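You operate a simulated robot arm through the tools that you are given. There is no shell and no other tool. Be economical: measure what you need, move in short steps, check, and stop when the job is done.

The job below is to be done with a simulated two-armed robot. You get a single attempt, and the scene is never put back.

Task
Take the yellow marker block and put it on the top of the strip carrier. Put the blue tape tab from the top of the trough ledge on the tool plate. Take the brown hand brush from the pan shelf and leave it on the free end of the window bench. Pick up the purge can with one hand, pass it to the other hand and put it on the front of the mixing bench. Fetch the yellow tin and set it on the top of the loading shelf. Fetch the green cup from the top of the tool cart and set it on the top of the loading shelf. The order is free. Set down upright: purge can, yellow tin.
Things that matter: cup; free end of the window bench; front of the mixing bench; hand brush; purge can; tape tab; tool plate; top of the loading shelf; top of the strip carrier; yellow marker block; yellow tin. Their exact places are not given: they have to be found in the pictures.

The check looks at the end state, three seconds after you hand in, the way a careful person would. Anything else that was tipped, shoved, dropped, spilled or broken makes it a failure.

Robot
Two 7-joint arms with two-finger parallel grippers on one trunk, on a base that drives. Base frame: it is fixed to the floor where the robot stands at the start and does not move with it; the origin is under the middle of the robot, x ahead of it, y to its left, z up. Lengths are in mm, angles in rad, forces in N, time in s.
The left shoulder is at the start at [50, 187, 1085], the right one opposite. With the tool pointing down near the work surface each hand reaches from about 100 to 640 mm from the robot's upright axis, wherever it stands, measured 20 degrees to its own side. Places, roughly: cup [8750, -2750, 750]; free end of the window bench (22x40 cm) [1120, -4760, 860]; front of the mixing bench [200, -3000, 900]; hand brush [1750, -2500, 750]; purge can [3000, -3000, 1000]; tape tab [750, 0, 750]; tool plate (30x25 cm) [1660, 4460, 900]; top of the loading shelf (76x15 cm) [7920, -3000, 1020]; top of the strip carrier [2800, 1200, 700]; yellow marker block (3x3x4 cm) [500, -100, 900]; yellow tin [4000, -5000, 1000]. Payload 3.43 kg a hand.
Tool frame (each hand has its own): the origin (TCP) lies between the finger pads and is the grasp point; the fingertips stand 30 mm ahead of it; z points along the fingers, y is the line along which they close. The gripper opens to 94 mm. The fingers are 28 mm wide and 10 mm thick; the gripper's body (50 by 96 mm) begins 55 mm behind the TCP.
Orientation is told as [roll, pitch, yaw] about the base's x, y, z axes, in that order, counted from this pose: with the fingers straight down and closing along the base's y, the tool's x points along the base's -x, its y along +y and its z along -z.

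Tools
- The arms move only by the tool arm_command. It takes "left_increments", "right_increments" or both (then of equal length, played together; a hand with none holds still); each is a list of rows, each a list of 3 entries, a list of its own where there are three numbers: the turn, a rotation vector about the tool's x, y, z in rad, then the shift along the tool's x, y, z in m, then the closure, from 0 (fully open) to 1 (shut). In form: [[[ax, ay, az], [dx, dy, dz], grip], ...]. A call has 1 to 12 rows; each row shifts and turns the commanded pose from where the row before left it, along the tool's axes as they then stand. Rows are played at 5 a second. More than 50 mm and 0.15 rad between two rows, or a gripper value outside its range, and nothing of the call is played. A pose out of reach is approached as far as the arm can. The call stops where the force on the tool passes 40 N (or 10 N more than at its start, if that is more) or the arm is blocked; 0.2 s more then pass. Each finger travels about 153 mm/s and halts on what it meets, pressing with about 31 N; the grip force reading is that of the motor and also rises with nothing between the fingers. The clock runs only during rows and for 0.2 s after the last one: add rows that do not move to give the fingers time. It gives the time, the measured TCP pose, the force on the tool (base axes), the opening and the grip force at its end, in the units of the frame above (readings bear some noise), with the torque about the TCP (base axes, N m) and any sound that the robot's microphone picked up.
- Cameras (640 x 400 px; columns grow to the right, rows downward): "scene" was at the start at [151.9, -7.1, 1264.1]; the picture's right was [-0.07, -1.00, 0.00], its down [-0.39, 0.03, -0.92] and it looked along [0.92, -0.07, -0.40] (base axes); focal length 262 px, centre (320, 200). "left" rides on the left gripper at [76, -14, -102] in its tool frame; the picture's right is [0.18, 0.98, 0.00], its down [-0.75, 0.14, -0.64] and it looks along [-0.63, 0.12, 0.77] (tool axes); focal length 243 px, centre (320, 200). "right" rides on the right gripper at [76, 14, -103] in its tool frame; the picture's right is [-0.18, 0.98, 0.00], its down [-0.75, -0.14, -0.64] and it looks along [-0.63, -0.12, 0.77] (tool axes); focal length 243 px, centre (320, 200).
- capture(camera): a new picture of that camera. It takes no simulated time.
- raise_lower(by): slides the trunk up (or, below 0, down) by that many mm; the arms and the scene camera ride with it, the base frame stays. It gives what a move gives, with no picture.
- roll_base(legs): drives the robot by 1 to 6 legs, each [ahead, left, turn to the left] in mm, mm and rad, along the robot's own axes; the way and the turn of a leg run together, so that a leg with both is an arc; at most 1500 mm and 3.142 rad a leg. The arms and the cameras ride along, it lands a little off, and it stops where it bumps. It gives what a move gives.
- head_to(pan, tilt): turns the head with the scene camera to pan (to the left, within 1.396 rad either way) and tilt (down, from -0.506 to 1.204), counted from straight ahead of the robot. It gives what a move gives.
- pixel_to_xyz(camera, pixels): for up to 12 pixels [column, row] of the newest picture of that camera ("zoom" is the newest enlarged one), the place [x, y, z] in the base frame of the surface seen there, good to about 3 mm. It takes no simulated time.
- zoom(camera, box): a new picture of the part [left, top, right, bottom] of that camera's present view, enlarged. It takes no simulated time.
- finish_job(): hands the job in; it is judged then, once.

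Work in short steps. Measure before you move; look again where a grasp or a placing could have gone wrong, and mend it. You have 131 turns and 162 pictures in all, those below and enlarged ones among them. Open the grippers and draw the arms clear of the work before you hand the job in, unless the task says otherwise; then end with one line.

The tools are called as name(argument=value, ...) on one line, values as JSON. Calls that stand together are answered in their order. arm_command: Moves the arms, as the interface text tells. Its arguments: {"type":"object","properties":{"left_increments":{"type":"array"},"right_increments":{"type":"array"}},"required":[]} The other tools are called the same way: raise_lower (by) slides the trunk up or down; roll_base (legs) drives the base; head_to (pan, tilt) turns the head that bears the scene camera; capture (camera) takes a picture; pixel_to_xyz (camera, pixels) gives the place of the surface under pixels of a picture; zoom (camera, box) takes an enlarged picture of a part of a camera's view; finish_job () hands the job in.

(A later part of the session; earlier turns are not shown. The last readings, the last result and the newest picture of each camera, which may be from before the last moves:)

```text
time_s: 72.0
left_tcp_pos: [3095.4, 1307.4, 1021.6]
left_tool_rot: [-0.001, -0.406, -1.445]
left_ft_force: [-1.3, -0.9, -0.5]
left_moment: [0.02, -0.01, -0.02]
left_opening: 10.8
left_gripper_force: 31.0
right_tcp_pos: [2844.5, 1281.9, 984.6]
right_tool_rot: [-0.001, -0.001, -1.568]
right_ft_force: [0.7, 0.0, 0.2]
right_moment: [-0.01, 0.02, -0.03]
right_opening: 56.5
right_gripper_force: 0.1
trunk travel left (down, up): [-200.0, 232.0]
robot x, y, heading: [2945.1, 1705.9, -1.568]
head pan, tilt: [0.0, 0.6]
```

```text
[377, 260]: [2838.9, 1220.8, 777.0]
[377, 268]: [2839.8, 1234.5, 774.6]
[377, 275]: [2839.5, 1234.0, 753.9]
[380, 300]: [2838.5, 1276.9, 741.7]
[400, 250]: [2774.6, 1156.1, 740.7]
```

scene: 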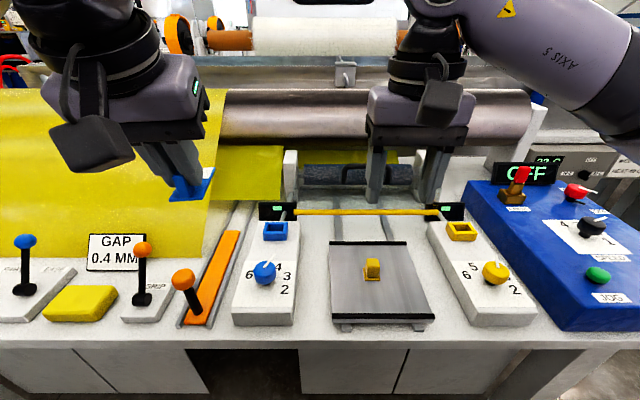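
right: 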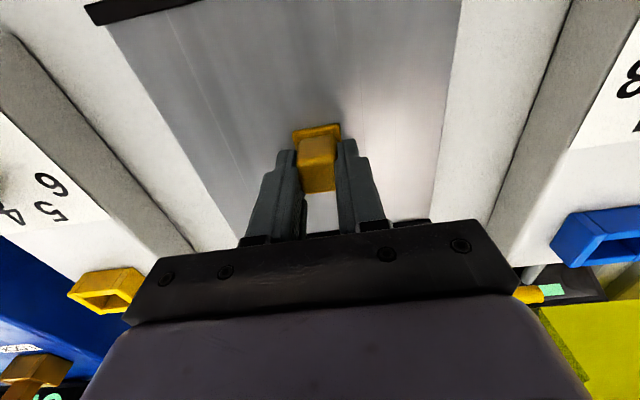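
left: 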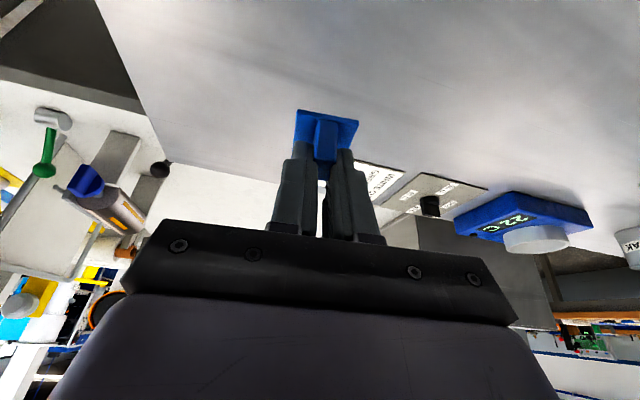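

The block stands on the carrier. Now to the tool plate: I back away, raise the trunk, turn round to face +y and look.

roll_base(legs=[[-800, 0, 0], [0, 0, 3.138]])

raise_lower(by=100)

head_to(pan=0.2, tilt=0.3)

capture(camera="scene")

```text
time_s: 83.7
left_tcp_pos: [2790.2, 2906.8, 1020.5]
left_tool_rot: [0.001, -0.405, 1.698]
left_ft_force: [0.7, 1.6, 0.3]
left_moment: [-0.01, 0.02, 0.03]
left_opening: 10.6
left_gripper_force: 31.0
right_tcp_pos: [3042.0, 2932.5, 986.8]
right_tool_rot: [0.002, -0.002, 1.575]
right_ft_force: [0.4, 0.2, 0.3]
right_moment: [0.0, -0.01, -0.01]
right_opening: 56.4
right_gripper_force: 0.1
trunk travel left (down, up): [-200.0, 232.0]
robot x, y, heading: [2940.3, 2505.6, 1.576]
head pan, tilt: [0.0, 0.6]
```

```text
time_s: 85.0
left_tcp_pos: [2789.3, 2905.4, 1121.6]
left_tool_rot: [0.0, -0.404, 1.7]
left_ft_force: [0.6, -0.6, -0.2]
left_moment: [-0.02, 0.01, -0.01]
left_opening: 10.9
left_gripper_force: 31.5
right_tcp_pos: [3040.7, 2933.0, 1083.3]
right_tool_rot: [-0.002, -0.001, 1.576]
right_ft_force: [0.8, -0.4, -0.2]
right_moment: [0.02, -0.02, 0.03]
right_opening: 56.3
right_gripper_force: 0.1
trunk travel left (down, up): [-300.0, 132.0]
robot x, y, heading: [2940.3, 2510.6, 1.569]
head pan, tilt: [0.0, 0.6]
```

```text
time_s: 85.8
left_tcp_pos: [2789.6, 2905.5, 1120.6]
left_tool_rot: [0.0, -0.405, 1.697]
left_ft_force: [-0.1, 0.0, 0.4]
left_moment: [-0.02, 0.0, -0.02]
left_opening: 10.3
left_gripper_force: 30.4
right_tcp_pos: [3041.6, 2932.2, 1084.6]
right_tool_rot: [-0.001, 0.0, 1.575]
right_ft_force: [0.9, 0.1, 1.2]
right_moment: [-0.02, 0.01, -0.01]
right_opening: 56.4
right_gripper_force: 0.0
trunk travel left (down, up): [-300.0, 132.0]
robot x, y, heading: [2943.3, 2507.5, 1.574]
head pan, tilt: [0.201, 0.3]
```

```text
128 pictures are left
```

scene: 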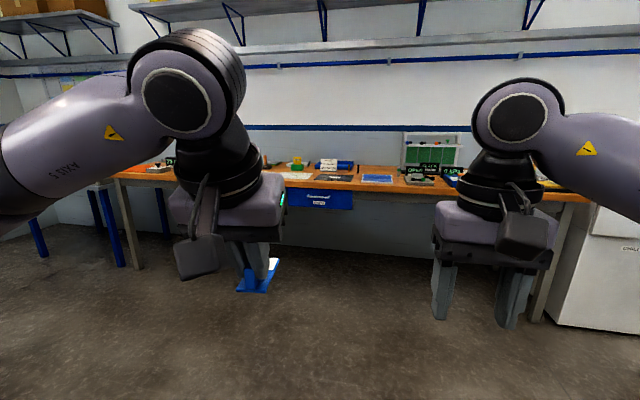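

The wall bench is ahead. I drive to about (1760,3500) to see the tool plate area from close.

roll_base(legs=[[900, 0, 0], [100, 1180, 0]])

head_to(pan=0.0, tilt=0.5)

capture(camera="scene")

```text
time_s: 100.8
left_tcp_pos: [1607.9, 3905.8, 1121.2]
left_tool_rot: [0.0, -0.405, 1.688]
left_ft_force: [-0.2, -0.5, 0.2]
left_moment: [0.02, 0.01, 0.01]
left_opening: 10.2
left_gripper_force: 31.3
right_tcp_pos: [1859.9, 3928.1, 1083.3]
right_tool_rot: [0.001, -0.002, 1.566]
right_ft_force: [0.5, 0.1, -0.5]
right_moment: [-0.01, 0.0, -0.03]
right_opening: 56.6
right_gripper_force: 0.0
trunk travel left (down, up): [-300.0, 132.0]
robot x, y, heading: [1754.6, 3507.9, 1.562]
head pan, tilt: [0.201, 0.3]
```

```text
time_s: 101.5
left_tcp_pos: [1608.5, 3905.4, 1121.2]
left_tool_rot: [-0.001, -0.406, 1.687]
left_ft_force: [-0.6, -0.5, 0.4]
left_moment: [0.03, -0.01, -0.01]
left_opening: 10.5
left_gripper_force: 30.7
right_tcp_pos: [1859.4, 3929.0, 1084.6]
right_tool_rot: [0.002, -0.003, 1.566]
right_ft_force: [-0.5, 0.0, -0.8]
right_moment: [-0.01, 0.03, 0.0]
right_opening: 56.3
right_gripper_force: 0.0
trunk travel left (down, up): [-300.0, 132.0]
robot x, y, heading: [1754.2, 3506.1, 1.562]
head pan, tilt: [0.0, 0.499]
```

```text
127 pictures are left
```

scene: 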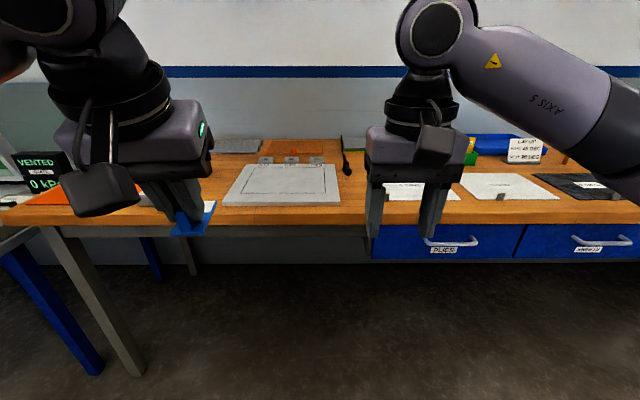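

zoom(camera="scene", box=[190, 120, 390, 245])

pixel_to_xyz(camera="scene", pixels=[[225, 203], [338, 203], [245, 166], [335, 166], [280, 185], [280, 215], [350, 160], [410, 190], [500, 185], [270, 160], [240, 145], [300, 158]])

```text
3.20 times, centred on (290, 182) of scene
```

zoom: 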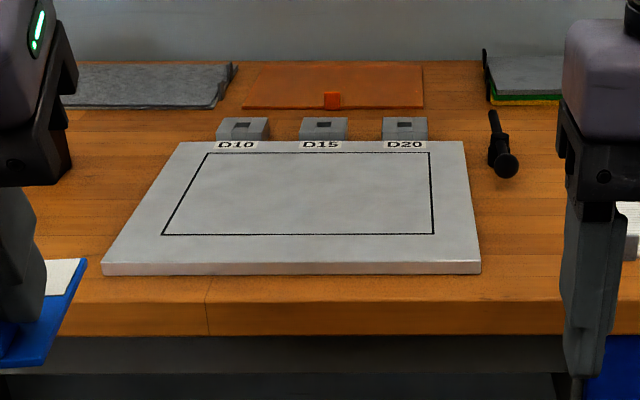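

```text
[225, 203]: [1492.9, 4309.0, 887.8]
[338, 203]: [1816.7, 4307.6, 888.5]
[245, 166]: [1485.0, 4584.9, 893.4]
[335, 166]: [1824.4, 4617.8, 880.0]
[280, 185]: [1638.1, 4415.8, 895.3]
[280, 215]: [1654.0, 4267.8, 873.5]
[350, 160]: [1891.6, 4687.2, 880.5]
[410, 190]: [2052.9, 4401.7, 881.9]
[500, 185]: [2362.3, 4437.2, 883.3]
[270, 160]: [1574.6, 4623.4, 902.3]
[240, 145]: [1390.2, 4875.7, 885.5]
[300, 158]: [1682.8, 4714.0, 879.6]
```

The D10/D15/D20 plate (x 1500–1810, y 4310–4585, z≈894) is the tool plate. I drive 370 mm closer.

roll_base(legs=[[370, 10, 0.009]])

capture(camera="left")

zoom(camera="left", box=[270, 90, 390, 170])

```text
time_s: 103.8
left_tcp_pos: [1596.4, 4272.7, 1120.6]
left_tool_rot: [0.0, -0.406, 1.696]
left_ft_force: [0.4, 0.1, -0.2]
left_moment: [-0.03, 0.0, -0.02]
left_opening: 10.5
left_gripper_force: 30.5
right_tcp_pos: [1847.8, 4299.5, 1084.0]
right_tool_rot: [0.0, -0.003, 1.573]
right_ft_force: [0.5, -0.8, 0.3]
right_moment: [0.0, 0.01, -0.03]
right_opening: 56.4
right_gripper_force: 0.1
trunk travel left (down, up): [-300.0, 132.0]
robot x, y, heading: [1747.9, 3872.7, 1.571]
head pan, tilt: [0.0, 0.499]
```

```text
125 pictures are left
```

left: 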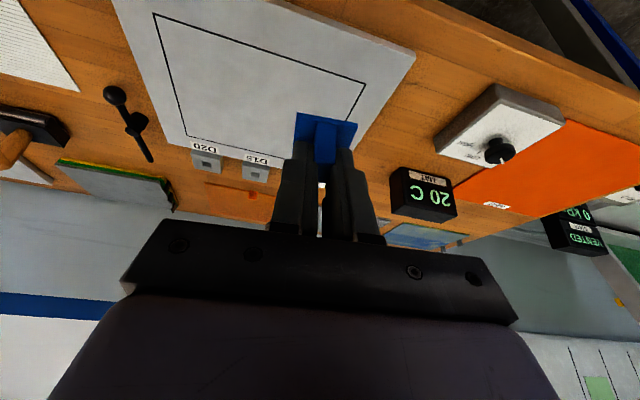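

```text
5.00 times, centred on (330, 130) of left
```

zoom: 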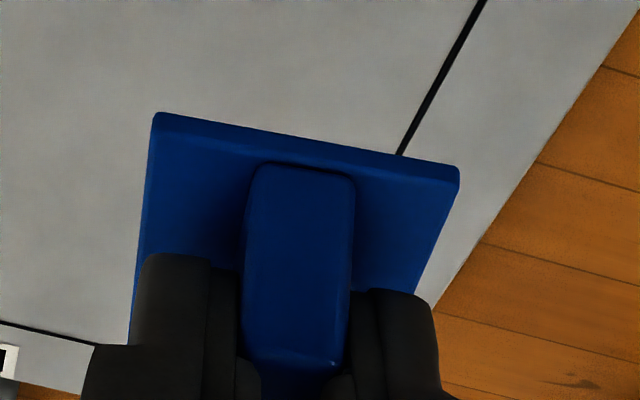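

I move the left hand over the plate's middle and lower it to about z 938.

arm_command(left_increments=[[[0, 0, 0], [-0.01316, -0.01524, 0.0372], 1], [[0, 0, 0], [-0.01316, -0.01524, 0.0372], 1], [[0, 0, 0], [-0.01316, -0.01524, 0.0372], 1], [[0, 0, 0], [-0.01316, -0.01524, 0.0372], 1], [[0, 0, 0], [-0.01316, -0.01524, 0.0372], 1], [[0, 0, 0], [0.0079, 0, 0.0184], 1], [[0, 0, 0], [0.0063, 0, 0.0147], 1], [[0, 0, 0], [0, 0, 0], 1]])

capture(camera="left")

zoom(camera="scene", box=[190, 170, 390, 295])

```text
time_s: 105.7
left_tcp_pos: [1654.4, 4413.3, 938.8]
left_tool_rot: [0.0, -0.404, 1.698]
left_ft_force: [0.0, 0.0, -0.1]
left_moment: [-0.03, 0.03, 0.04]
left_opening: 10.5
left_gripper_force: 30.6
right_tcp_pos: [1846.9, 4298.1, 1084.6]
right_tool_rot: [0.004, -0.002, 1.575]
right_ft_force: [-0.3, -0.2, -0.5]
right_moment: [-0.02, 0.0, 0.0]
right_opening: 56.4
right_gripper_force: 0.1
trunk travel left (down, up): [-300.0, 132.0]
robot x, y, heading: [1748.5, 3873.4, 1.57]
head pan, tilt: [0.0, 0.499]
```

```text
123 pictures are left
```

left: 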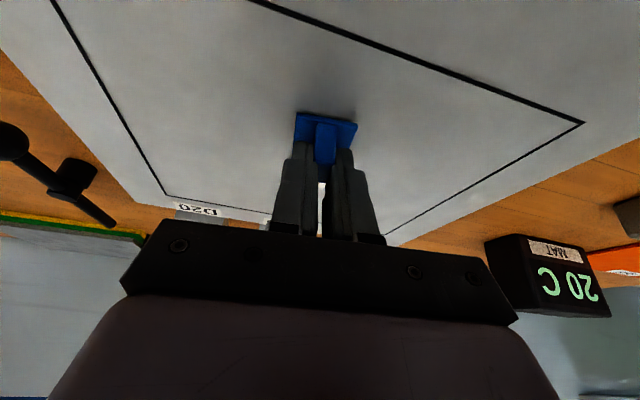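

```text
3.20 times, centred on (290, 232) of scene
```

zoom: 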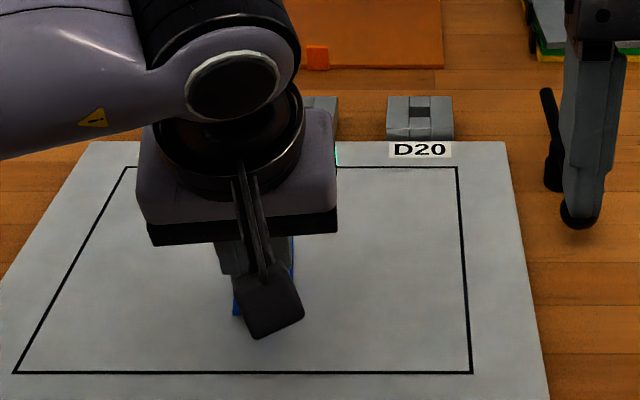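

No contact yet at z 938.8; I go down in 1.5 mm steps until light contact.

arm_command(left_increments=[[[0, 0, 0], [0.0006, 0, 0.0014], 1], [[0, 0, 0], [0.0006, 0, 0.0014], 1], [[0, 0, 0], [0, 0, 0], 1]])

```text
time_s: 106.5
left_tcp_pos: [1655.1, 4413.2, 936.9]
left_tool_rot: [-0.003, -0.406, 1.698]
left_ft_force: [0.2, -0.2, -0.4]
left_moment: [0.03, -0.03, -0.03]
left_opening: 10.1
left_gripper_force: 30.7
right_tcp_pos: [1847.3, 4297.6, 1085.1]
right_tool_rot: [-0.001, -0.002, 1.574]
right_ft_force: [0.0, -0.2, -0.1]
right_moment: [0.01, 0.0, 0.0]
right_opening: 56.5
right_gripper_force: 0.0
trunk travel left (down, up): [-300.0, 132.0]
robot x, y, heading: [1746.5, 3875.0, 1.571]
head pan, tilt: [0.0, 0.499]
```

arm_command(left_increments=[[[0, 0, 0], [0.0006, 0, 0.0014], 1], [[0, 0, 0], [0.0006, 0, 0.0014], 1], [[0, 0, 0], [0.0006, 0, 0.0014], 1], [[0, 0, 0], [0, 0, 0], 1]])

```text
time_s: 107.5
left_tcp_pos: [1656.2, 4413.9, 937.0]
left_tool_rot: [-0.004, -0.412, 1.698]
left_ft_force: [-2.0, 0.0, 17.8]
left_moment: [0.04, 0.08, 0.07]
left_opening: 10.3
left_gripper_force: 31.3
right_tcp_pos: [1846.6, 4295.9, 1084.3]
right_tool_rot: [0.001, -0.003, 1.573]
right_ft_force: [-0.8, 0.4, -0.6]
right_moment: [0.0, 0.01, -0.03]
right_opening: 56.2
right_gripper_force: 0.1
trunk travel left (down, up): [-300.0, 132.0]
robot x, y, heading: [1743.5, 3874.0, 1.568]
head pan, tilt: [0.0, 0.499]
```

The tab is seated (18 N). I ease off, open gently and lift straight up, then untilt.

arm_command(left_increments=[[[0, 0, 0], [-0.001, 0, -0.0023], 1], [[0, 0, 0], [0, 0, 0], 0.8], [[0, 0, 0], [0, 0, 0], 0.6], [[0, 0, 0], [0, 0, 0], 0.6], [[0, 0, 0], [-0.0158, 0, -0.0368], 0.6], [[0, 0, 0], [-0.0158, 0, -0.0368], 0.6], [[0, 0, 0], [-0.0158, 0, -0.0368], 0.6], [[0, 0, 0], [-0.0158, 0, -0.0368], 0.6], [[0, 0.14, 0], [0.02, 0, -0.02], 0], [[0, 0.14, 0], [0.02, 0, -0.02], 0], [[0, 0.125, 0], [0.02, 0, 0], 0]])

capture(camera="scene")

```text
time_s: 109.8
left_tcp_pos: [1664.4, 4343.6, 1117.6]
left_tool_rot: [0.002, 0.002, 1.695]
left_ft_force: [-0.1, 0.2, 0.0]
left_moment: [-0.01, 0.01, 0.03]
left_opening: 94.0
left_gripper_force: 0.0
right_tcp_pos: [1847.6, 4297.0, 1084.2]
right_tool_rot: [0.0, 0.0, 1.572]
right_ft_force: [0.1, 0.3, 0.4]
right_moment: [-0.01, 0.01, 0.02]
right_opening: 56.5
right_gripper_force: 0.1
trunk travel left (down, up): [-300.0, 132.0]
robot x, y, heading: [1746.1, 3873.7, 1.575]
head pan, tilt: [0.0, 0.499]
```

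```text
121 pictures are left
```

scene: 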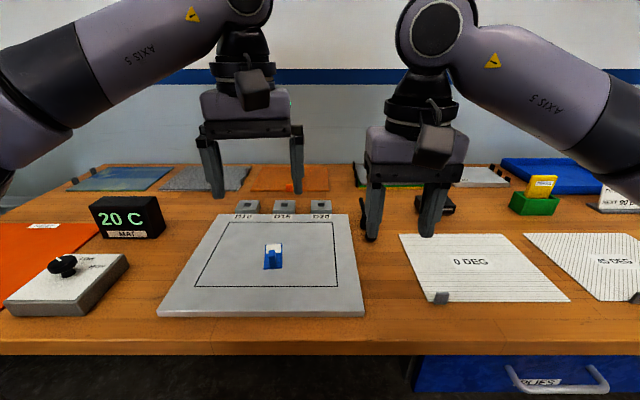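

The tab sits in the outlined area of the plate. I tuck the arms and drive round the island back to the front of the robot's start position, facing −y.

arm_command(left_increments=[[[0, 0, 0.12], [0.02, 0.015, 0], 0], [[0, 0, 0], [0.03, 0.02, 0], 0], [[0, 0, 0], [0.03, 0.02, 0], 0]], right_increments=[[[0, 0, 0], [0.02, 0, -0.01], 0.2], [[0, 0, 0], [0.02, -0.02, -0.01], 0], [[0, 0, 0], [0.02, -0.02, -0.01], 0]])

roll_base(legs=[[-350, 0, 0], [0, 0, 3.14], [0, -1490, 0], [1000, 0, 0], [1074, -330, 0], [1400, 0, 0]])

head_to(pan=0.2, tilt=0.35)

capture(camera="scene")

```text
time_s: 110.7
left_tcp_pos: [1612.0, 4261.8, 1117.8]
left_tool_rot: [0.001, -0.001, 1.575]
left_ft_force: [0.2, -0.2, -0.1]
left_moment: [0.01, 0.01, -0.02]
left_opening: 94.1
left_gripper_force: 0.0
right_tcp_pos: [1888.1, 4236.8, 1115.2]
right_tool_rot: [-0.001, -0.003, 1.574]
right_ft_force: [-0.1, -0.9, 0.3]
right_moment: [-0.01, -0.02, 0.04]
right_opening: 94.1
right_gripper_force: 0.0
trunk travel left (down, up): [-300.0, 132.0]
robot x, y, heading: [1746.7, 3873.3, 1.567]
head pan, tilt: [0.0, 0.499]
```

```text
time_s: 149.6
left_tcp_pos: [-1.1, -287.7, 1117.5]
left_tool_rot: [0.0, 0.001, -1.583]
left_ft_force: [-0.2, 0.3, 0.3]
left_moment: [0.02, 0.02, 0.01]
left_opening: 93.9
left_gripper_force: 0.0
right_tcp_pos: [-277.2, -258.1, 1114.5]
right_tool_rot: [0.0, -0.001, -1.584]
right_ft_force: [0.6, 0.5, 0.0]
right_moment: [0.02, 0.02, -0.02]
right_opening: 93.9
right_gripper_force: 0.0
trunk travel left (down, up): [-300.0, 132.0]
robot x, y, heading: [-127.6, 101.8, -1.588]
head pan, tilt: [0.0, 0.499]
```

```text
time_s: 150.3
left_tcp_pos: [-0.3, -288.6, 1117.8]
left_tool_rot: [0.0, -0.001, -1.583]
left_ft_force: [0.1, -0.6, -0.1]
left_moment: [-0.01, 0.03, 0.02]
left_opening: 94.0
left_gripper_force: 0.1
right_tcp_pos: [-277.4, -257.6, 1113.5]
right_tool_rot: [0.003, 0.0, -1.585]
right_ft_force: [-0.1, -0.7, 0.1]
right_moment: [0.03, 0.01, -0.02]
right_opening: 93.9
right_gripper_force: 0.2
trunk travel left (down, up): [-300.0, 132.0]
robot x, y, heading: [-132.1, 102.5, -1.588]
head pan, tilt: [0.201, 0.351]
```

```text
120 pictures are left
```

scene: 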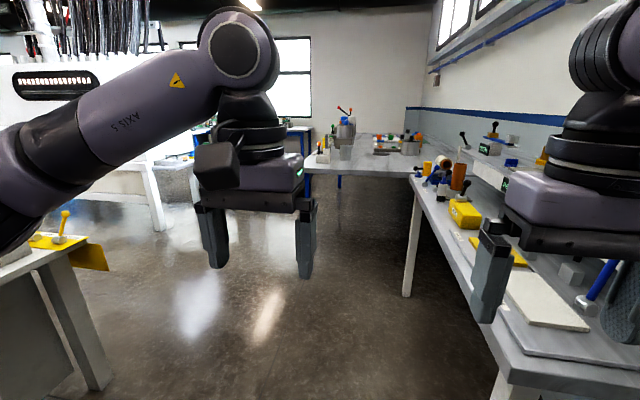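

I'm at the front, facing −y. I measure the side bench, table ahead and left structures to plan the drive.

pixel_to_xyz(camera="scene", pixels=[[412, 178], [405, 292], [306, 160], [345, 170], [495, 370], [105, 380], [100, 250], [160, 230], [345, 150], [310, 190], [125, 170], [195, 180]])

zoom(camera="scene", box=[280, 80, 540, 240])

```text
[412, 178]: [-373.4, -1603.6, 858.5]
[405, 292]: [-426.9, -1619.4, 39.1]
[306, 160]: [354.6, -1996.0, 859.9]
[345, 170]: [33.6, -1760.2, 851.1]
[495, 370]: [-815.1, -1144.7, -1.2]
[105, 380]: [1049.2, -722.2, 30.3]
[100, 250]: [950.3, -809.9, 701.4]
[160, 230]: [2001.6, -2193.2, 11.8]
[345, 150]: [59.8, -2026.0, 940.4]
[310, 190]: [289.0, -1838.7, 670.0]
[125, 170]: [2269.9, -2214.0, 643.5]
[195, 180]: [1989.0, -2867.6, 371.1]
```

```text
2.46 times, centred on (410, 160) of scene
```

zoom: 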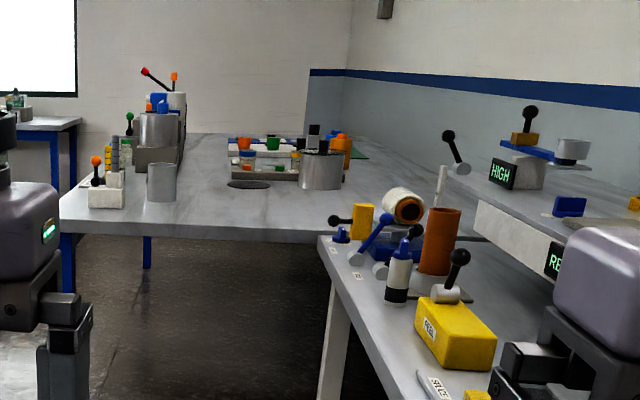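

I drive diagonally to about (770,−1500) and turn to face the dryer side to find the brush and purge can.

roll_base(legs=[[900, 300, 0], [700, 600, 0], [0, 0, 0.8]])

head_to(pan=0.0, tilt=0.35)

capture(camera="scene")

```text
time_s: 162.7
left_tcp_pos: [1119.4, -1673.9, 1116.8]
left_tool_rot: [0.0, -0.001, -0.772]
left_ft_force: [-0.2, 0.5, 0.7]
left_moment: [-0.02, 0.01, 0.06]
left_opening: 93.9
left_gripper_force: 0.0
right_tcp_pos: [908.1, -1852.4, 1114.6]
right_tool_rot: [0.001, -0.002, -0.776]
right_ft_force: [0.6, -0.2, -0.3]
right_moment: [-0.03, 0.0, 0.0]
right_opening: 94.0
right_gripper_force: 0.0
trunk travel left (down, up): [-300.0, 132.0]
robot x, y, heading: [747.0, -1496.5, -0.779]
head pan, tilt: [0.201, 0.351]
```

```text
time_s: 163.4
left_tcp_pos: [1119.3, -1672.9, 1118.5]
left_tool_rot: [0.0, 0.001, -0.773]
left_ft_force: [0.0, -0.1, 0.6]
left_moment: [0.0, 0.0, 0.0]
left_opening: 94.2
left_gripper_force: 0.1
right_tcp_pos: [907.0, -1853.1, 1114.4]
right_tool_rot: [0.002, -0.003, -0.776]
right_ft_force: [-0.6, 0.7, -0.1]
right_moment: [-0.02, -0.01, 0.0]
right_opening: 94.0
right_gripper_force: 0.0
trunk travel left (down, up): [-300.0, 132.0]
robot x, y, heading: [745.7, -1494.8, -0.785]
head pan, tilt: [0.0, 0.351]
```

```text
118 pictures are left
```

scene: 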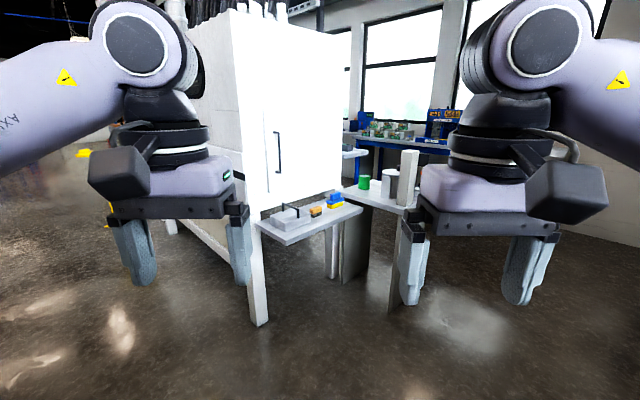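

A small shelf on the dryer end carries items near (310,215). I zoom there and measure.

zoom(camera="scene", box=[240, 120, 460, 260])

pixel_to_xyz(camera="scene", pixels=[[284, 244], [262, 226], [360, 212], [315, 210], [335, 198], [290, 212], [363, 183], [390, 183], [258, 322], [409, 170], [400, 208], [390, 308]])

```text
2.86 times, centred on (350, 190) of scene
```

zoom: 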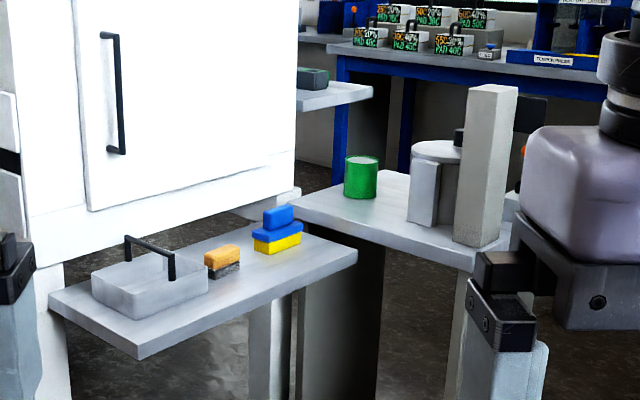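

```text
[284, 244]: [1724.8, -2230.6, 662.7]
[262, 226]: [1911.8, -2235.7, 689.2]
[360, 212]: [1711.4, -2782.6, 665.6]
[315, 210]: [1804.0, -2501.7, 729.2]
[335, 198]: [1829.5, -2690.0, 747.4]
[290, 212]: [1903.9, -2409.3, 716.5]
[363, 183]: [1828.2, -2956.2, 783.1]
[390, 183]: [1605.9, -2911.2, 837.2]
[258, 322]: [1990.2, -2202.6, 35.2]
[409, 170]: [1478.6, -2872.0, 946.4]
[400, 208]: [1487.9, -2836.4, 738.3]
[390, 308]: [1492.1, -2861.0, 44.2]
```

The pan shelf (x 1715–1990, z≈690) carries a tray, the brown brush at about (1810,−2500) and a blue/yellow sponge. I drive to (1330,−2400) facing +x.

roll_base(legs=[[0, 0, 0.785], [560, -905, 0]])

head_to(pan=0.0, tilt=0.75)

capture(camera="scene")

```text
time_s: 173.8
left_tcp_pos: [1696.2, -2263.1, 1117.5]
left_tool_rot: [0.0, 0.001, 0.009]
left_ft_force: [-0.2, -0.1, 0.3]
left_moment: [0.0, -0.02, 0.0]
left_opening: 94.0
left_gripper_force: 0.0
right_tcp_pos: [1672.5, -2540.2, 1114.4]
right_tool_rot: [0.002, -0.002, 0.007]
right_ft_force: [0.3, 0.3, 0.3]
right_moment: [0.02, -0.01, 0.04]
right_opening: 94.1
right_gripper_force: 0.1
trunk travel left (down, up): [-300.0, 132.0]
robot x, y, heading: [1307.7, -2402.2, 0.005]
head pan, tilt: [0.0, 0.351]
```

```text
time_s: 174.6
left_tcp_pos: [1695.7, -2263.7, 1117.8]
left_tool_rot: [0.001, 0.0, 0.009]
left_ft_force: [0.1, -0.3, -0.2]
left_moment: [-0.01, 0.0, 0.01]
left_opening: 94.2
left_gripper_force: 0.0
right_tcp_pos: [1674.0, -2537.9, 1114.4]
right_tool_rot: [0.002, -0.002, 0.005]
right_ft_force: [0.3, -0.3, 0.0]
right_moment: [-0.02, 0.0, 0.03]
right_opening: 93.9
right_gripper_force: 0.1
trunk travel left (down, up): [-300.0, 132.0]
robot x, y, heading: [1308.2, -2402.8, -0.001]
head pan, tilt: [0.0, 0.75]
```

```text
116 pictures are left
```

scene: 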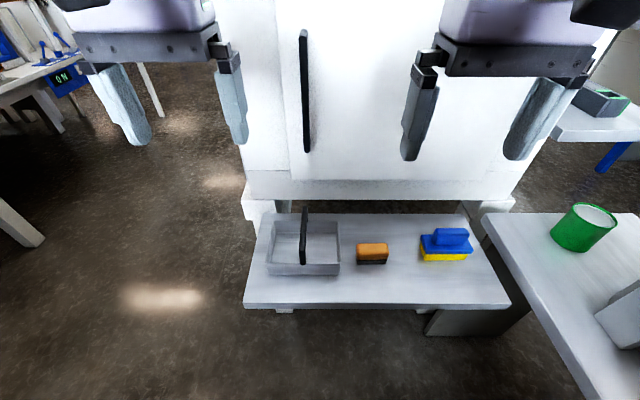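

zoom(camera="scene", box=[340, 220, 420, 280])

pixel_to_xyz(camera="scene", pixels=[[358, 246], [387, 246], [358, 257], [388, 257], [372, 250], [372, 262], [340, 240], [338, 268], [425, 240], [400, 275], [303, 215], [330, 210]])

```text
6.67 times, centred on (380, 250) of scene
```

zoom: 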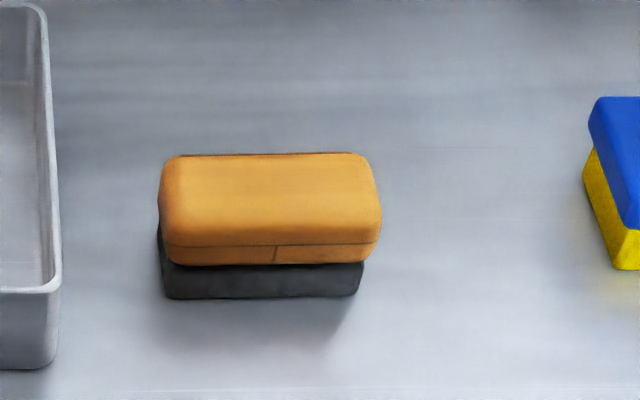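

```text
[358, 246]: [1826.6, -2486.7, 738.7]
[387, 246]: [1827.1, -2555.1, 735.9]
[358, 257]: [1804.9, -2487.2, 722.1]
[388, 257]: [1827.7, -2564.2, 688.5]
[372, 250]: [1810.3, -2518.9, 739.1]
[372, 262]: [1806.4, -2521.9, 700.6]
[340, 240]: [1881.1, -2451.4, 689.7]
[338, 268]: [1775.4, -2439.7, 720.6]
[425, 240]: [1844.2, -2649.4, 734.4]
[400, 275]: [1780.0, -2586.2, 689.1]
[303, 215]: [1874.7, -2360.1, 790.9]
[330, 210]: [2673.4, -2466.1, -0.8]
```

The brush spans x 1804–1840, y −2483 to −2560, z 689–739, long along y. I turn the right hand 90° to close along x.

arm_command(right_increments=[[[0, 0, 0.1427], [0, 0, 0], 0], [[0, 0, 0.1427], [0, 0, 0], 0], [[0, 0, 0.1427], [0, 0, 0], 0], [[0, 0, 0.1427], [0, 0, 0], 0], [[0, 0, 0.1427], [0, 0, 0], 0], [[0, 0, 0.1427], [0, 0, 0], 0], [[0, 0, 0.1427], [0, 0, 0], 0], [[0, 0, 0.1427], [0, 0, 0], 0], [[0, 0, 0.1427], [0, 0, 0], 0], [[0, 0, 0.1427], [0, 0, 0], 0], [[0, 0, 0.1427], [0, 0, 0], 0], [[0, 0, 0], [0, 0, 0], 0]])

```text
time_s: 177.2
left_tcp_pos: [1696.8, -2262.8, 1118.8]
left_tool_rot: [0.001, -0.001, 0.009]
left_ft_force: [0.7, -0.9, -0.7]
left_moment: [-0.02, -0.02, 0.0]
left_opening: 94.0
left_gripper_force: 0.2
right_tcp_pos: [1672.7, -2539.2, 1114.3]
right_tool_rot: [0.002, 0.003, -1.566]
right_ft_force: [-0.9, 0.0, 0.8]
right_moment: [0.02, -0.03, 0.01]
right_opening: 94.0
right_gripper_force: 0.1
trunk travel left (down, up): [-300.0, 132.0]
robot x, y, heading: [1309.3, -2398.1, 0.008]
head pan, tilt: [0.0, 0.75]
```

I move it above the brush to z 800 and check.

arm_command(right_increments=[[[0, 0, 0], [0.00225, 0.0186, 0.0393], 0], [[0, 0, 0], [0.00225, 0.0186, 0.0393], 0], [[0, 0, 0], [0.00225, 0.0186, 0.0393], 0], [[0, 0, 0], [0.00225, 0.0186, 0.0393], 0], [[0, 0, 0], [0.00225, 0.0186, 0.0393], 0], [[0, 0, 0], [0.00225, 0.0186, 0.0393], 0], [[0, 0, 0], [0.00225, 0.0186, 0.0393], 0], [[0, 0, 0], [0.00225, 0.0186, 0.0393], 0], [[0, 0, 0], [0, 0, 0], 0]])

capture(camera="right")

capture(camera="scene")

```text
time_s: 179.2
left_tcp_pos: [1695.7, -2263.4, 1118.3]
left_tool_rot: [0.0, 0.0, 0.011]
left_ft_force: [-0.6, 0.9, 0.4]
left_moment: [-0.01, -0.01, 0.0]
left_opening: 94.3
left_gripper_force: 0.0
right_tcp_pos: [1823.8, -2520.4, 799.2]
right_tool_rot: [0.004, 0.0, -1.564]
right_ft_force: [-0.3, -1.3, -0.8]
right_moment: [-0.01, 0.0, 0.03]
right_opening: 94.1
right_gripper_force: 0.1
trunk travel left (down, up): [-300.0, 132.0]
robot x, y, heading: [1307.7, -2399.7, -0.0]
head pan, tilt: [0.0, 0.75]
```

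```text
114 pictures are left
```

right: 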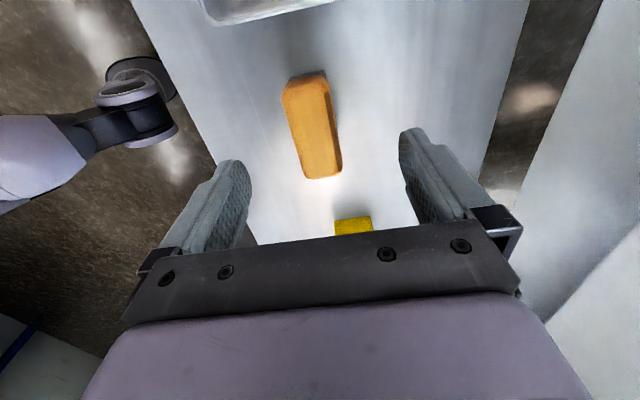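

```text
113 pictures are left
```

scene: 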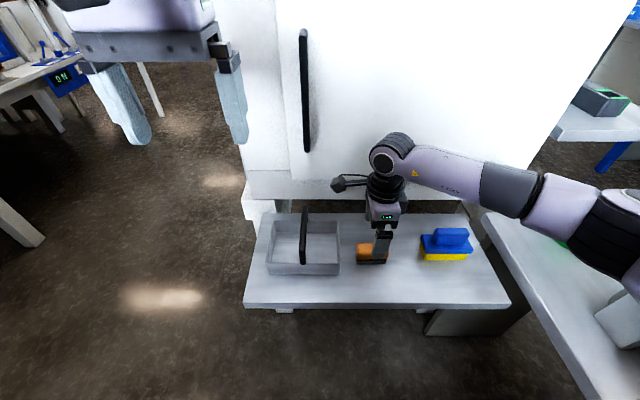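

The brush lies between the fingers. I descend to z≈731, close and lift.

arm_command(right_increments=[[[0, 0, 0], [0, -0.002, 0.034], 0], [[0, 0, 0], [0, 0, 0.034], 0], [[0, 0, 0], [0, 0, 0], 0.5], [[0, 0, 0], [0, 0, 0], 1], [[0, 0, 0], [0, 0, 0], 1], [[0, 0, 0], [0, 0, 0], 1], [[0, 0, 0], [0, 0, -0.04], 1], [[0, 0, 0], [0, 0, -0.045], 1], [[0, 0, 0], [0, 0, -0.045], 1]])

capture(camera="right")

```text
time_s: 181.2
left_tcp_pos: [1696.4, -2262.5, 1117.6]
left_tool_rot: [0.001, 0.0, 0.009]
left_ft_force: [-0.8, -0.1, -0.1]
left_moment: [0.01, 0.05, 0.01]
left_opening: 93.8
left_gripper_force: 0.1
right_tcp_pos: [1819.8, -2520.5, 863.1]
right_tool_rot: [0.002, 0.002, -1.565]
right_ft_force: [-1.4, -0.5, -1.1]
right_moment: [0.0, 0.01, -0.01]
right_opening: 37.7
right_gripper_force: 31.7
trunk travel left (down, up): [-300.0, 132.0]
robot x, y, heading: [1307.9, -2399.1, 0.004]
head pan, tilt: [0.0, 0.75]
```

```text
112 pictures are left
```

right: 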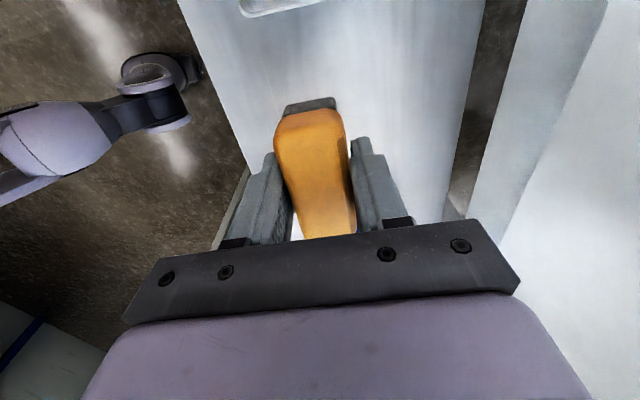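

The brush is held (37.7 mm). I retract up and back, move the base to about (930,−2300) and turn to face −y to see the window bench.

arm_command(right_increments=[[[0, 0, 0], [0, -0.02, -0.042], 1], [[0, 0, 0], [0, -0.03, -0.038], 1], [[0, 0, 0], [0, -0.03, -0.038], 1], [[0, 0, 0], [0, -0.03, -0.038], 1], [[0, 0, 0], [0, -0.03, -0.038], 1]])

roll_base(legs=[[-380, 100, 0], [0, 0, -1.57]])

head_to(pan=0.0, tilt=0.35)

capture(camera="scene")

```text
time_s: 182.4
left_tcp_pos: [1695.8, -2263.4, 1118.6]
left_tool_rot: [-0.001, 0.0, 0.008]
left_ft_force: [0.0, -0.6, -0.4]
left_moment: [-0.01, 0.0, 0.0]
left_opening: 94.2
left_gripper_force: 0.0
right_tcp_pos: [1679.1, -2520.6, 1056.8]
right_tool_rot: [0.003, 0.001, -1.565]
right_ft_force: [0.1, -0.2, -0.9]
right_moment: [0.02, -0.06, 0.01]
right_opening: 37.8
right_gripper_force: 31.3
trunk travel left (down, up): [-300.0, 132.0]
robot x, y, heading: [1307.0, -2399.6, 0.002]
head pan, tilt: [0.0, 0.75]
```

```text
time_s: 188.7
left_tcp_pos: [1068.7, -2687.9, 1117.6]
left_tool_rot: [0.0, -0.002, -1.547]
left_ft_force: [0.0, 0.3, 0.1]
left_moment: [0.01, 0.0, 0.01]
left_opening: 94.1
left_gripper_force: 0.0
right_tcp_pos: [812.5, -2675.5, 1057.2]
right_tool_rot: [0.001, 0.002, -3.118]
right_ft_force: [0.3, -0.2, -1.6]
right_moment: [0.02, 0.01, 0.02]
right_opening: 37.8
right_gripper_force: 30.8
trunk travel left (down, up): [-300.0, 132.0]
robot x, y, heading: [926.5, -2303.3, -1.549]
head pan, tilt: [0.0, 0.75]
```

```text
time_s: 189.6
left_tcp_pos: [1071.1, -2687.6, 1117.7]
left_tool_rot: [-0.001, -0.002, -1.546]
left_ft_force: [-1.0, 0.3, -0.6]
left_moment: [0.0, 0.02, 0.01]
left_opening: 94.0
left_gripper_force: 0.0
right_tcp_pos: [813.5, -2675.4, 1056.3]
right_tool_rot: [0.002, 0.0, -3.119]
right_ft_force: [0.2, -0.6, -0.8]
right_moment: [-0.03, -0.03, 0.0]
right_opening: 37.8
right_gripper_force: 31.5
trunk travel left (down, up): [-300.0, 132.0]
robot x, y, heading: [928.5, -2300.9, -1.552]
head pan, tilt: [0.0, 0.351]
```

```text
111 pictures are left
```

scene: 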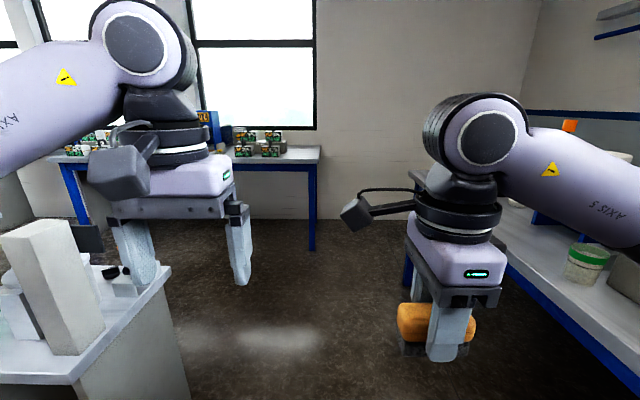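

The window bench ends at about (318,155). I measure it, the low table and the mixing bench edge at right.

pixel_to_xyz(camera="scene", pixels=[[318, 158], [305, 148], [245, 158], [270, 145], [313, 248], [165, 275], [80, 375], [500, 240], [600, 340], [415, 175], [588, 260], [185, 390]])

zoom(camera="scene", box=[180, 100, 340, 200])

```text
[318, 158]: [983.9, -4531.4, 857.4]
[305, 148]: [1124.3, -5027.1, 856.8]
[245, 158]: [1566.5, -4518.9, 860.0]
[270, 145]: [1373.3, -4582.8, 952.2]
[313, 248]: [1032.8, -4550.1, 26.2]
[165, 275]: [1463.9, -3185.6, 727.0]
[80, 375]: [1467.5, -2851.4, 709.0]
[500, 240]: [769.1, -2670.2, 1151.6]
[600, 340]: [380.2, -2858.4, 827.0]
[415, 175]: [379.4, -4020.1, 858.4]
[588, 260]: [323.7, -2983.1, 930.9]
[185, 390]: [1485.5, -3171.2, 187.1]
```

```text
4.00 times, centred on (260, 150) of scene
```

zoom: 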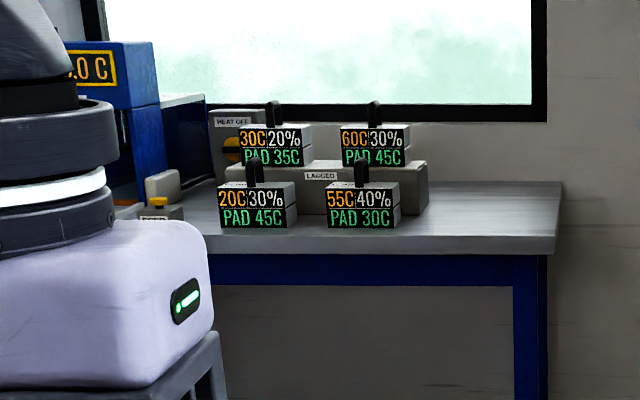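

The bench's free end is x 1000–1230, y −4530 to −4950, z 858. I drive to about (1220,−4170).

roll_base(legs=[[1400, 0, 0], [470, 260, -0.018]])

head_to(pan=-0.1, tilt=0.6)

capture(camera="scene")

```text
time_s: 199.2
left_tcp_pos: [1363.3, -4548.0, 1118.3]
left_tool_rot: [-0.003, 0.0, -1.559]
left_ft_force: [-0.9, 0.2, 0.3]
left_moment: [0.01, 0.04, -0.01]
left_opening: 94.0
left_gripper_force: 0.1
right_tcp_pos: [1106.9, -4531.6, 1055.9]
right_tool_rot: [0.001, -0.001, -3.131]
right_ft_force: [0.4, -0.9, -1.0]
right_moment: [-0.01, -0.03, 0.01]
right_opening: 37.7
right_gripper_force: 30.9
trunk travel left (down, up): [-300.0, 132.0]
robot x, y, heading: [1226.7, -4158.5, -1.564]
head pan, tilt: [0.0, 0.351]
```

```text
time_s: 200.0
left_tcp_pos: [1363.9, -4548.7, 1116.7]
left_tool_rot: [0.002, 0.001, -1.558]
left_ft_force: [0.2, 0.4, 0.0]
left_moment: [0.01, 0.0, -0.02]
left_opening: 94.0
left_gripper_force: 0.0
right_tcp_pos: [1106.6, -4533.5, 1057.8]
right_tool_rot: [0.0, 0.0, -3.133]
right_ft_force: [0.1, 0.1, -1.2]
right_moment: [0.01, -0.02, 0.0]
right_opening: 37.9
right_gripper_force: 30.8
trunk travel left (down, up): [-300.0, 132.0]
robot x, y, heading: [1225.6, -4162.8, -1.562]
head pan, tilt: [-0.099, 0.6]
```

```text
109 pictures are left
```

scene: 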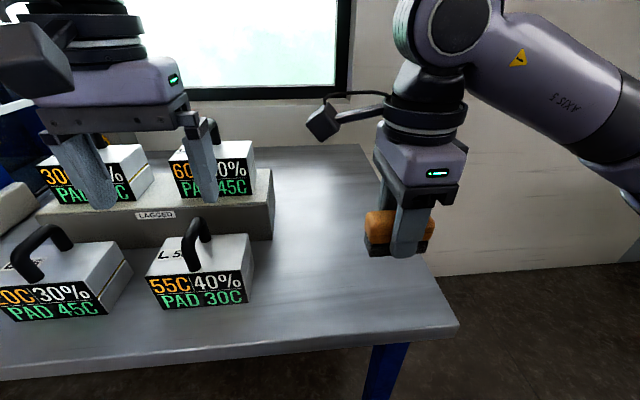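

I check the free surface around (340,230).

pixel_to_xyz(camera="scene", pixels=[[250, 297], [275, 232], [340, 230], [340, 270], [455, 322], [372, 148], [330, 180], [274, 175], [250, 240]])

```text
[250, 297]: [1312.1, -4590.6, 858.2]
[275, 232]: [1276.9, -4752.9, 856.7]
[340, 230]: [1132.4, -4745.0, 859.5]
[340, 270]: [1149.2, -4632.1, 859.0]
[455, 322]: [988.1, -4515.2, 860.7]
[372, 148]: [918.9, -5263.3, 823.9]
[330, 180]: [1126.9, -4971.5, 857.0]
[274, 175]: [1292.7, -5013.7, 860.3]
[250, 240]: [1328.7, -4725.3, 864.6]
```

Target is (1115,−4690). I move there and lower to just above the surface.

arm_command(right_increments=[[[0, 0, 0], [0.002, 0.039, 0.02], 1], [[0, 0, 0], [0.002, 0.039, 0.02], 1], [[0, 0, 0], [0.002, 0.039, 0.02], 1], [[0, 0, 0], [0.002, 0.039, 0.02], 1], [[0, 0, 0], [0, 0, 0.04], 1], [[0, 0, 0], [0, 0, 0.03], 1], [[0, 0, 0], [0, 0, 0.003], 1], [[0, 0, 0], [0, 0, 0.002], 1], [[0, 0, 0], [0, 0, 0.002], 1], [[0, 0, 0], [0, 0, 0], 1]])

capture(camera="scene")

```text
time_s: 202.2
left_tcp_pos: [1363.8, -4547.6, 1117.4]
left_tool_rot: [-0.001, -0.001, -1.559]
left_ft_force: [-0.7, 0.1, -0.5]
left_moment: [0.0, -0.01, 0.01]
left_opening: 94.0
left_gripper_force: 0.1
right_tcp_pos: [1116.8, -4687.8, 901.2]
right_tool_rot: [0.004, 0.001, -3.131]
right_ft_force: [-0.1, -1.4, 4.9]
right_moment: [0.06, 0.19, 0.0]
right_opening: 37.7
right_gripper_force: 31.3
trunk travel left (down, up): [-300.0, 132.0]
robot x, y, heading: [1223.1, -4157.1, -1.561]
head pan, tilt: [-0.099, 0.6]
```

```text
108 pictures are left
```

scene: 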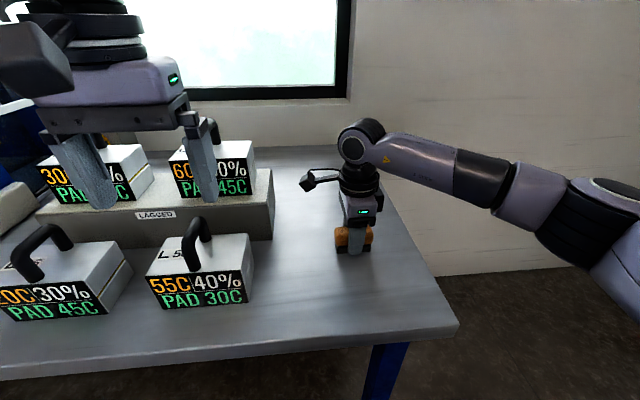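

Light contact (5 N). I open, lift straight up, draw back, and turn the wrist back.

arm_command(right_increments=[[[0, 0, 0], [0, 0, 0], 0.8], [[0, 0, 0], [0, 0, 0], 0.4], [[0, 0, 0], [0, 0, 0], 0.3], [[0, 0, 0], [0, 0, -0.04], 0.3], [[0, 0, 0], [0, 0, -0.045], 0.3], [[0, 0, 0], [0, 0, -0.045], 0.3], [[0, 0, 0], [0, -0.03, -0.035], 0], [[0, 0, -0.14], [0, -0.04, -0.02], 0], [[0, 0, -0.14], [0, -0.03, -0.02], 0], [[0, 0, -0.14], [0, -0.02, 0], 0], [[0, 0, -0.14], [0, 0, 0], 0], [[0, 0, -0.14], [0, 0, 0], 0]])

arm_command(right_increments=[[[0, 0, -0.145], [0, 0, 0], 0], [[0, 0, -0.145], [0, 0, 0], 0], [[0, 0, -0.145], [0, 0, 0], 0], [[0, 0, -0.145], [0, 0, 0], 0], [[0, 0, -0.145], [0, 0, 0], 0], [[0, 0, -0.145], [0, 0, 0], 0]])

capture(camera="scene")

```text
time_s: 204.8
left_tcp_pos: [1363.7, -4548.6, 1116.5]
left_tool_rot: [-0.001, 0.001, -1.559]
left_ft_force: [-0.1, 0.1, 0.1]
left_moment: [-0.03, 0.02, -0.01]
left_opening: 94.0
left_gripper_force: 0.2
right_tcp_pos: [1106.0, -4569.2, 1104.6]
right_tool_rot: [0.003, 0.0, -2.431]
right_ft_force: [0.1, -0.6, -0.1]
right_moment: [-0.02, -0.02, 0.0]
right_opening: 93.9
right_gripper_force: 0.0
trunk travel left (down, up): [-300.0, 132.0]
robot x, y, heading: [1225.8, -4160.0, -1.563]
head pan, tilt: [-0.099, 0.6]
```

```text
time_s: 206.2
left_tcp_pos: [1364.2, -4548.9, 1119.5]
left_tool_rot: [-0.001, -0.001, -1.559]
left_ft_force: [-0.7, 0.1, -0.3]
left_moment: [-0.01, 0.01, 0.0]
left_opening: 94.1
left_gripper_force: 0.0
right_tcp_pos: [1104.5, -4570.2, 1104.4]
right_tool_rot: [0.002, -0.002, -1.559]
right_ft_force: [-0.4, -0.7, -0.3]
right_moment: [0.0, 0.02, 0.0]
right_opening: 94.1
right_gripper_force: 0.0
trunk travel left (down, up): [-300.0, 132.0]
robot x, y, heading: [1224.1, -4160.9, -1.56]
head pan, tilt: [-0.099, 0.6]
```

```text
107 pictures are left
```

scene: 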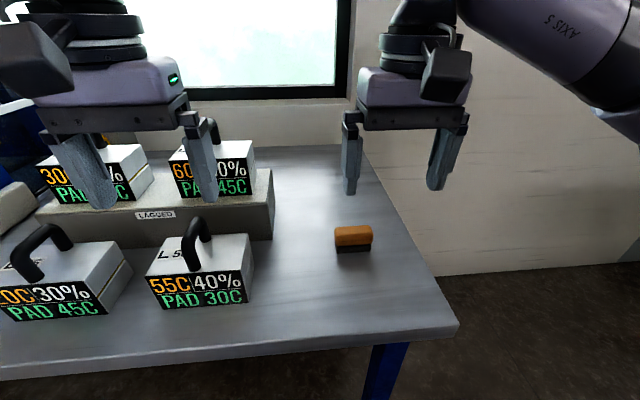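

The brush stands on the free end. I back off, turn to face +x and look along the window aisle for the purge can.

roll_base(legs=[[-300, 0, 0], [0, 0, 1.56]])

head_to(pan=0.2, tilt=0.3)

capture(camera="scene")

```text
time_s: 212.0
left_tcp_pos: [1613.7, -3727.2, 1117.4]
left_tool_rot: [0.0, 0.001, -0.008]
left_ft_force: [0.2, -0.4, 0.9]
left_moment: [-0.01, 0.01, 0.02]
left_opening: 94.1
left_gripper_force: 0.0
right_tcp_pos: [1629.2, -3985.8, 1105.1]
right_tool_rot: [-0.001, -0.001, -0.013]
right_ft_force: [0.8, -0.3, -0.4]
right_moment: [-0.01, 0.02, -0.02]
right_opening: 93.8
right_gripper_force: 0.1
trunk travel left (down, up): [-300.0, 132.0]
robot x, y, heading: [1218.7, -3859.6, -0.015]
head pan, tilt: [-0.099, 0.6]
```

```text
time_s: 212.8
left_tcp_pos: [1615.1, -3727.0, 1117.5]
left_tool_rot: [-0.001, 0.0, -0.008]
left_ft_force: [0.4, -0.3, 0.1]
left_moment: [-0.02, 0.0, 0.01]
left_opening: 94.0
left_gripper_force: 0.1
right_tcp_pos: [1630.4, -3986.4, 1104.5]
right_tool_rot: [-0.001, -0.003, -0.012]
right_ft_force: [0.1, 0.4, 0.8]
right_moment: [-0.02, 0.0, -0.02]
right_opening: 93.8
right_gripper_force: 0.1
trunk travel left (down, up): [-300.0, 132.0]
robot x, y, heading: [1225.2, -3858.2, -0.01]
head pan, tilt: [0.201, 0.3]
```

```text
106 pictures are left
```

scene: 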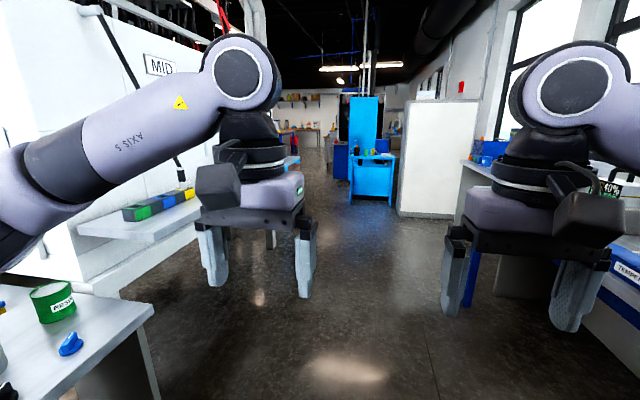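

I zoom toward the blue station ahead and measure shelf and obstacles.

zoom(camera="scene", box=[270, 90, 520, 250])

pixel_to_xyz(camera="scene", pixels=[[372, 160], [400, 215], [355, 200], [455, 215], [465, 165], [150, 235], [125, 290], [290, 165], [300, 158], [185, 195], [470, 300], [355, 155]])

```text
2.50 times, centred on (395, 170) of scene
```

zoom: 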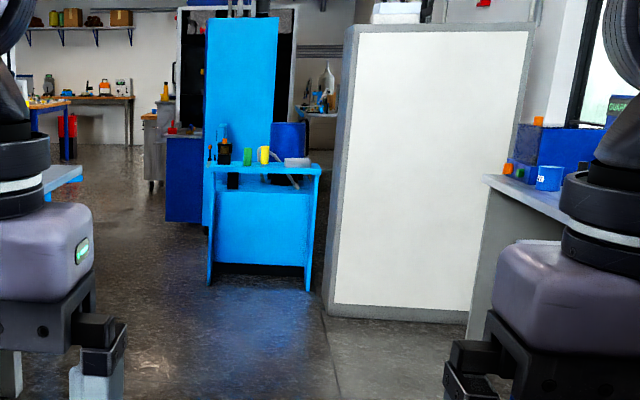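

```text
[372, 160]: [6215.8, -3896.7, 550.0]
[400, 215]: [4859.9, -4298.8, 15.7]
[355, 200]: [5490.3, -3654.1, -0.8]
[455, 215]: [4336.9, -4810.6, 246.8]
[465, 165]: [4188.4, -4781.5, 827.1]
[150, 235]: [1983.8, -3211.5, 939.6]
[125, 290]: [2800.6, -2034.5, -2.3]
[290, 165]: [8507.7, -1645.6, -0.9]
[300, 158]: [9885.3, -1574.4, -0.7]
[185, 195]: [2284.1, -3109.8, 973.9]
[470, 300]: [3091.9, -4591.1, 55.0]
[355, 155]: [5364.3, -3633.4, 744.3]
```

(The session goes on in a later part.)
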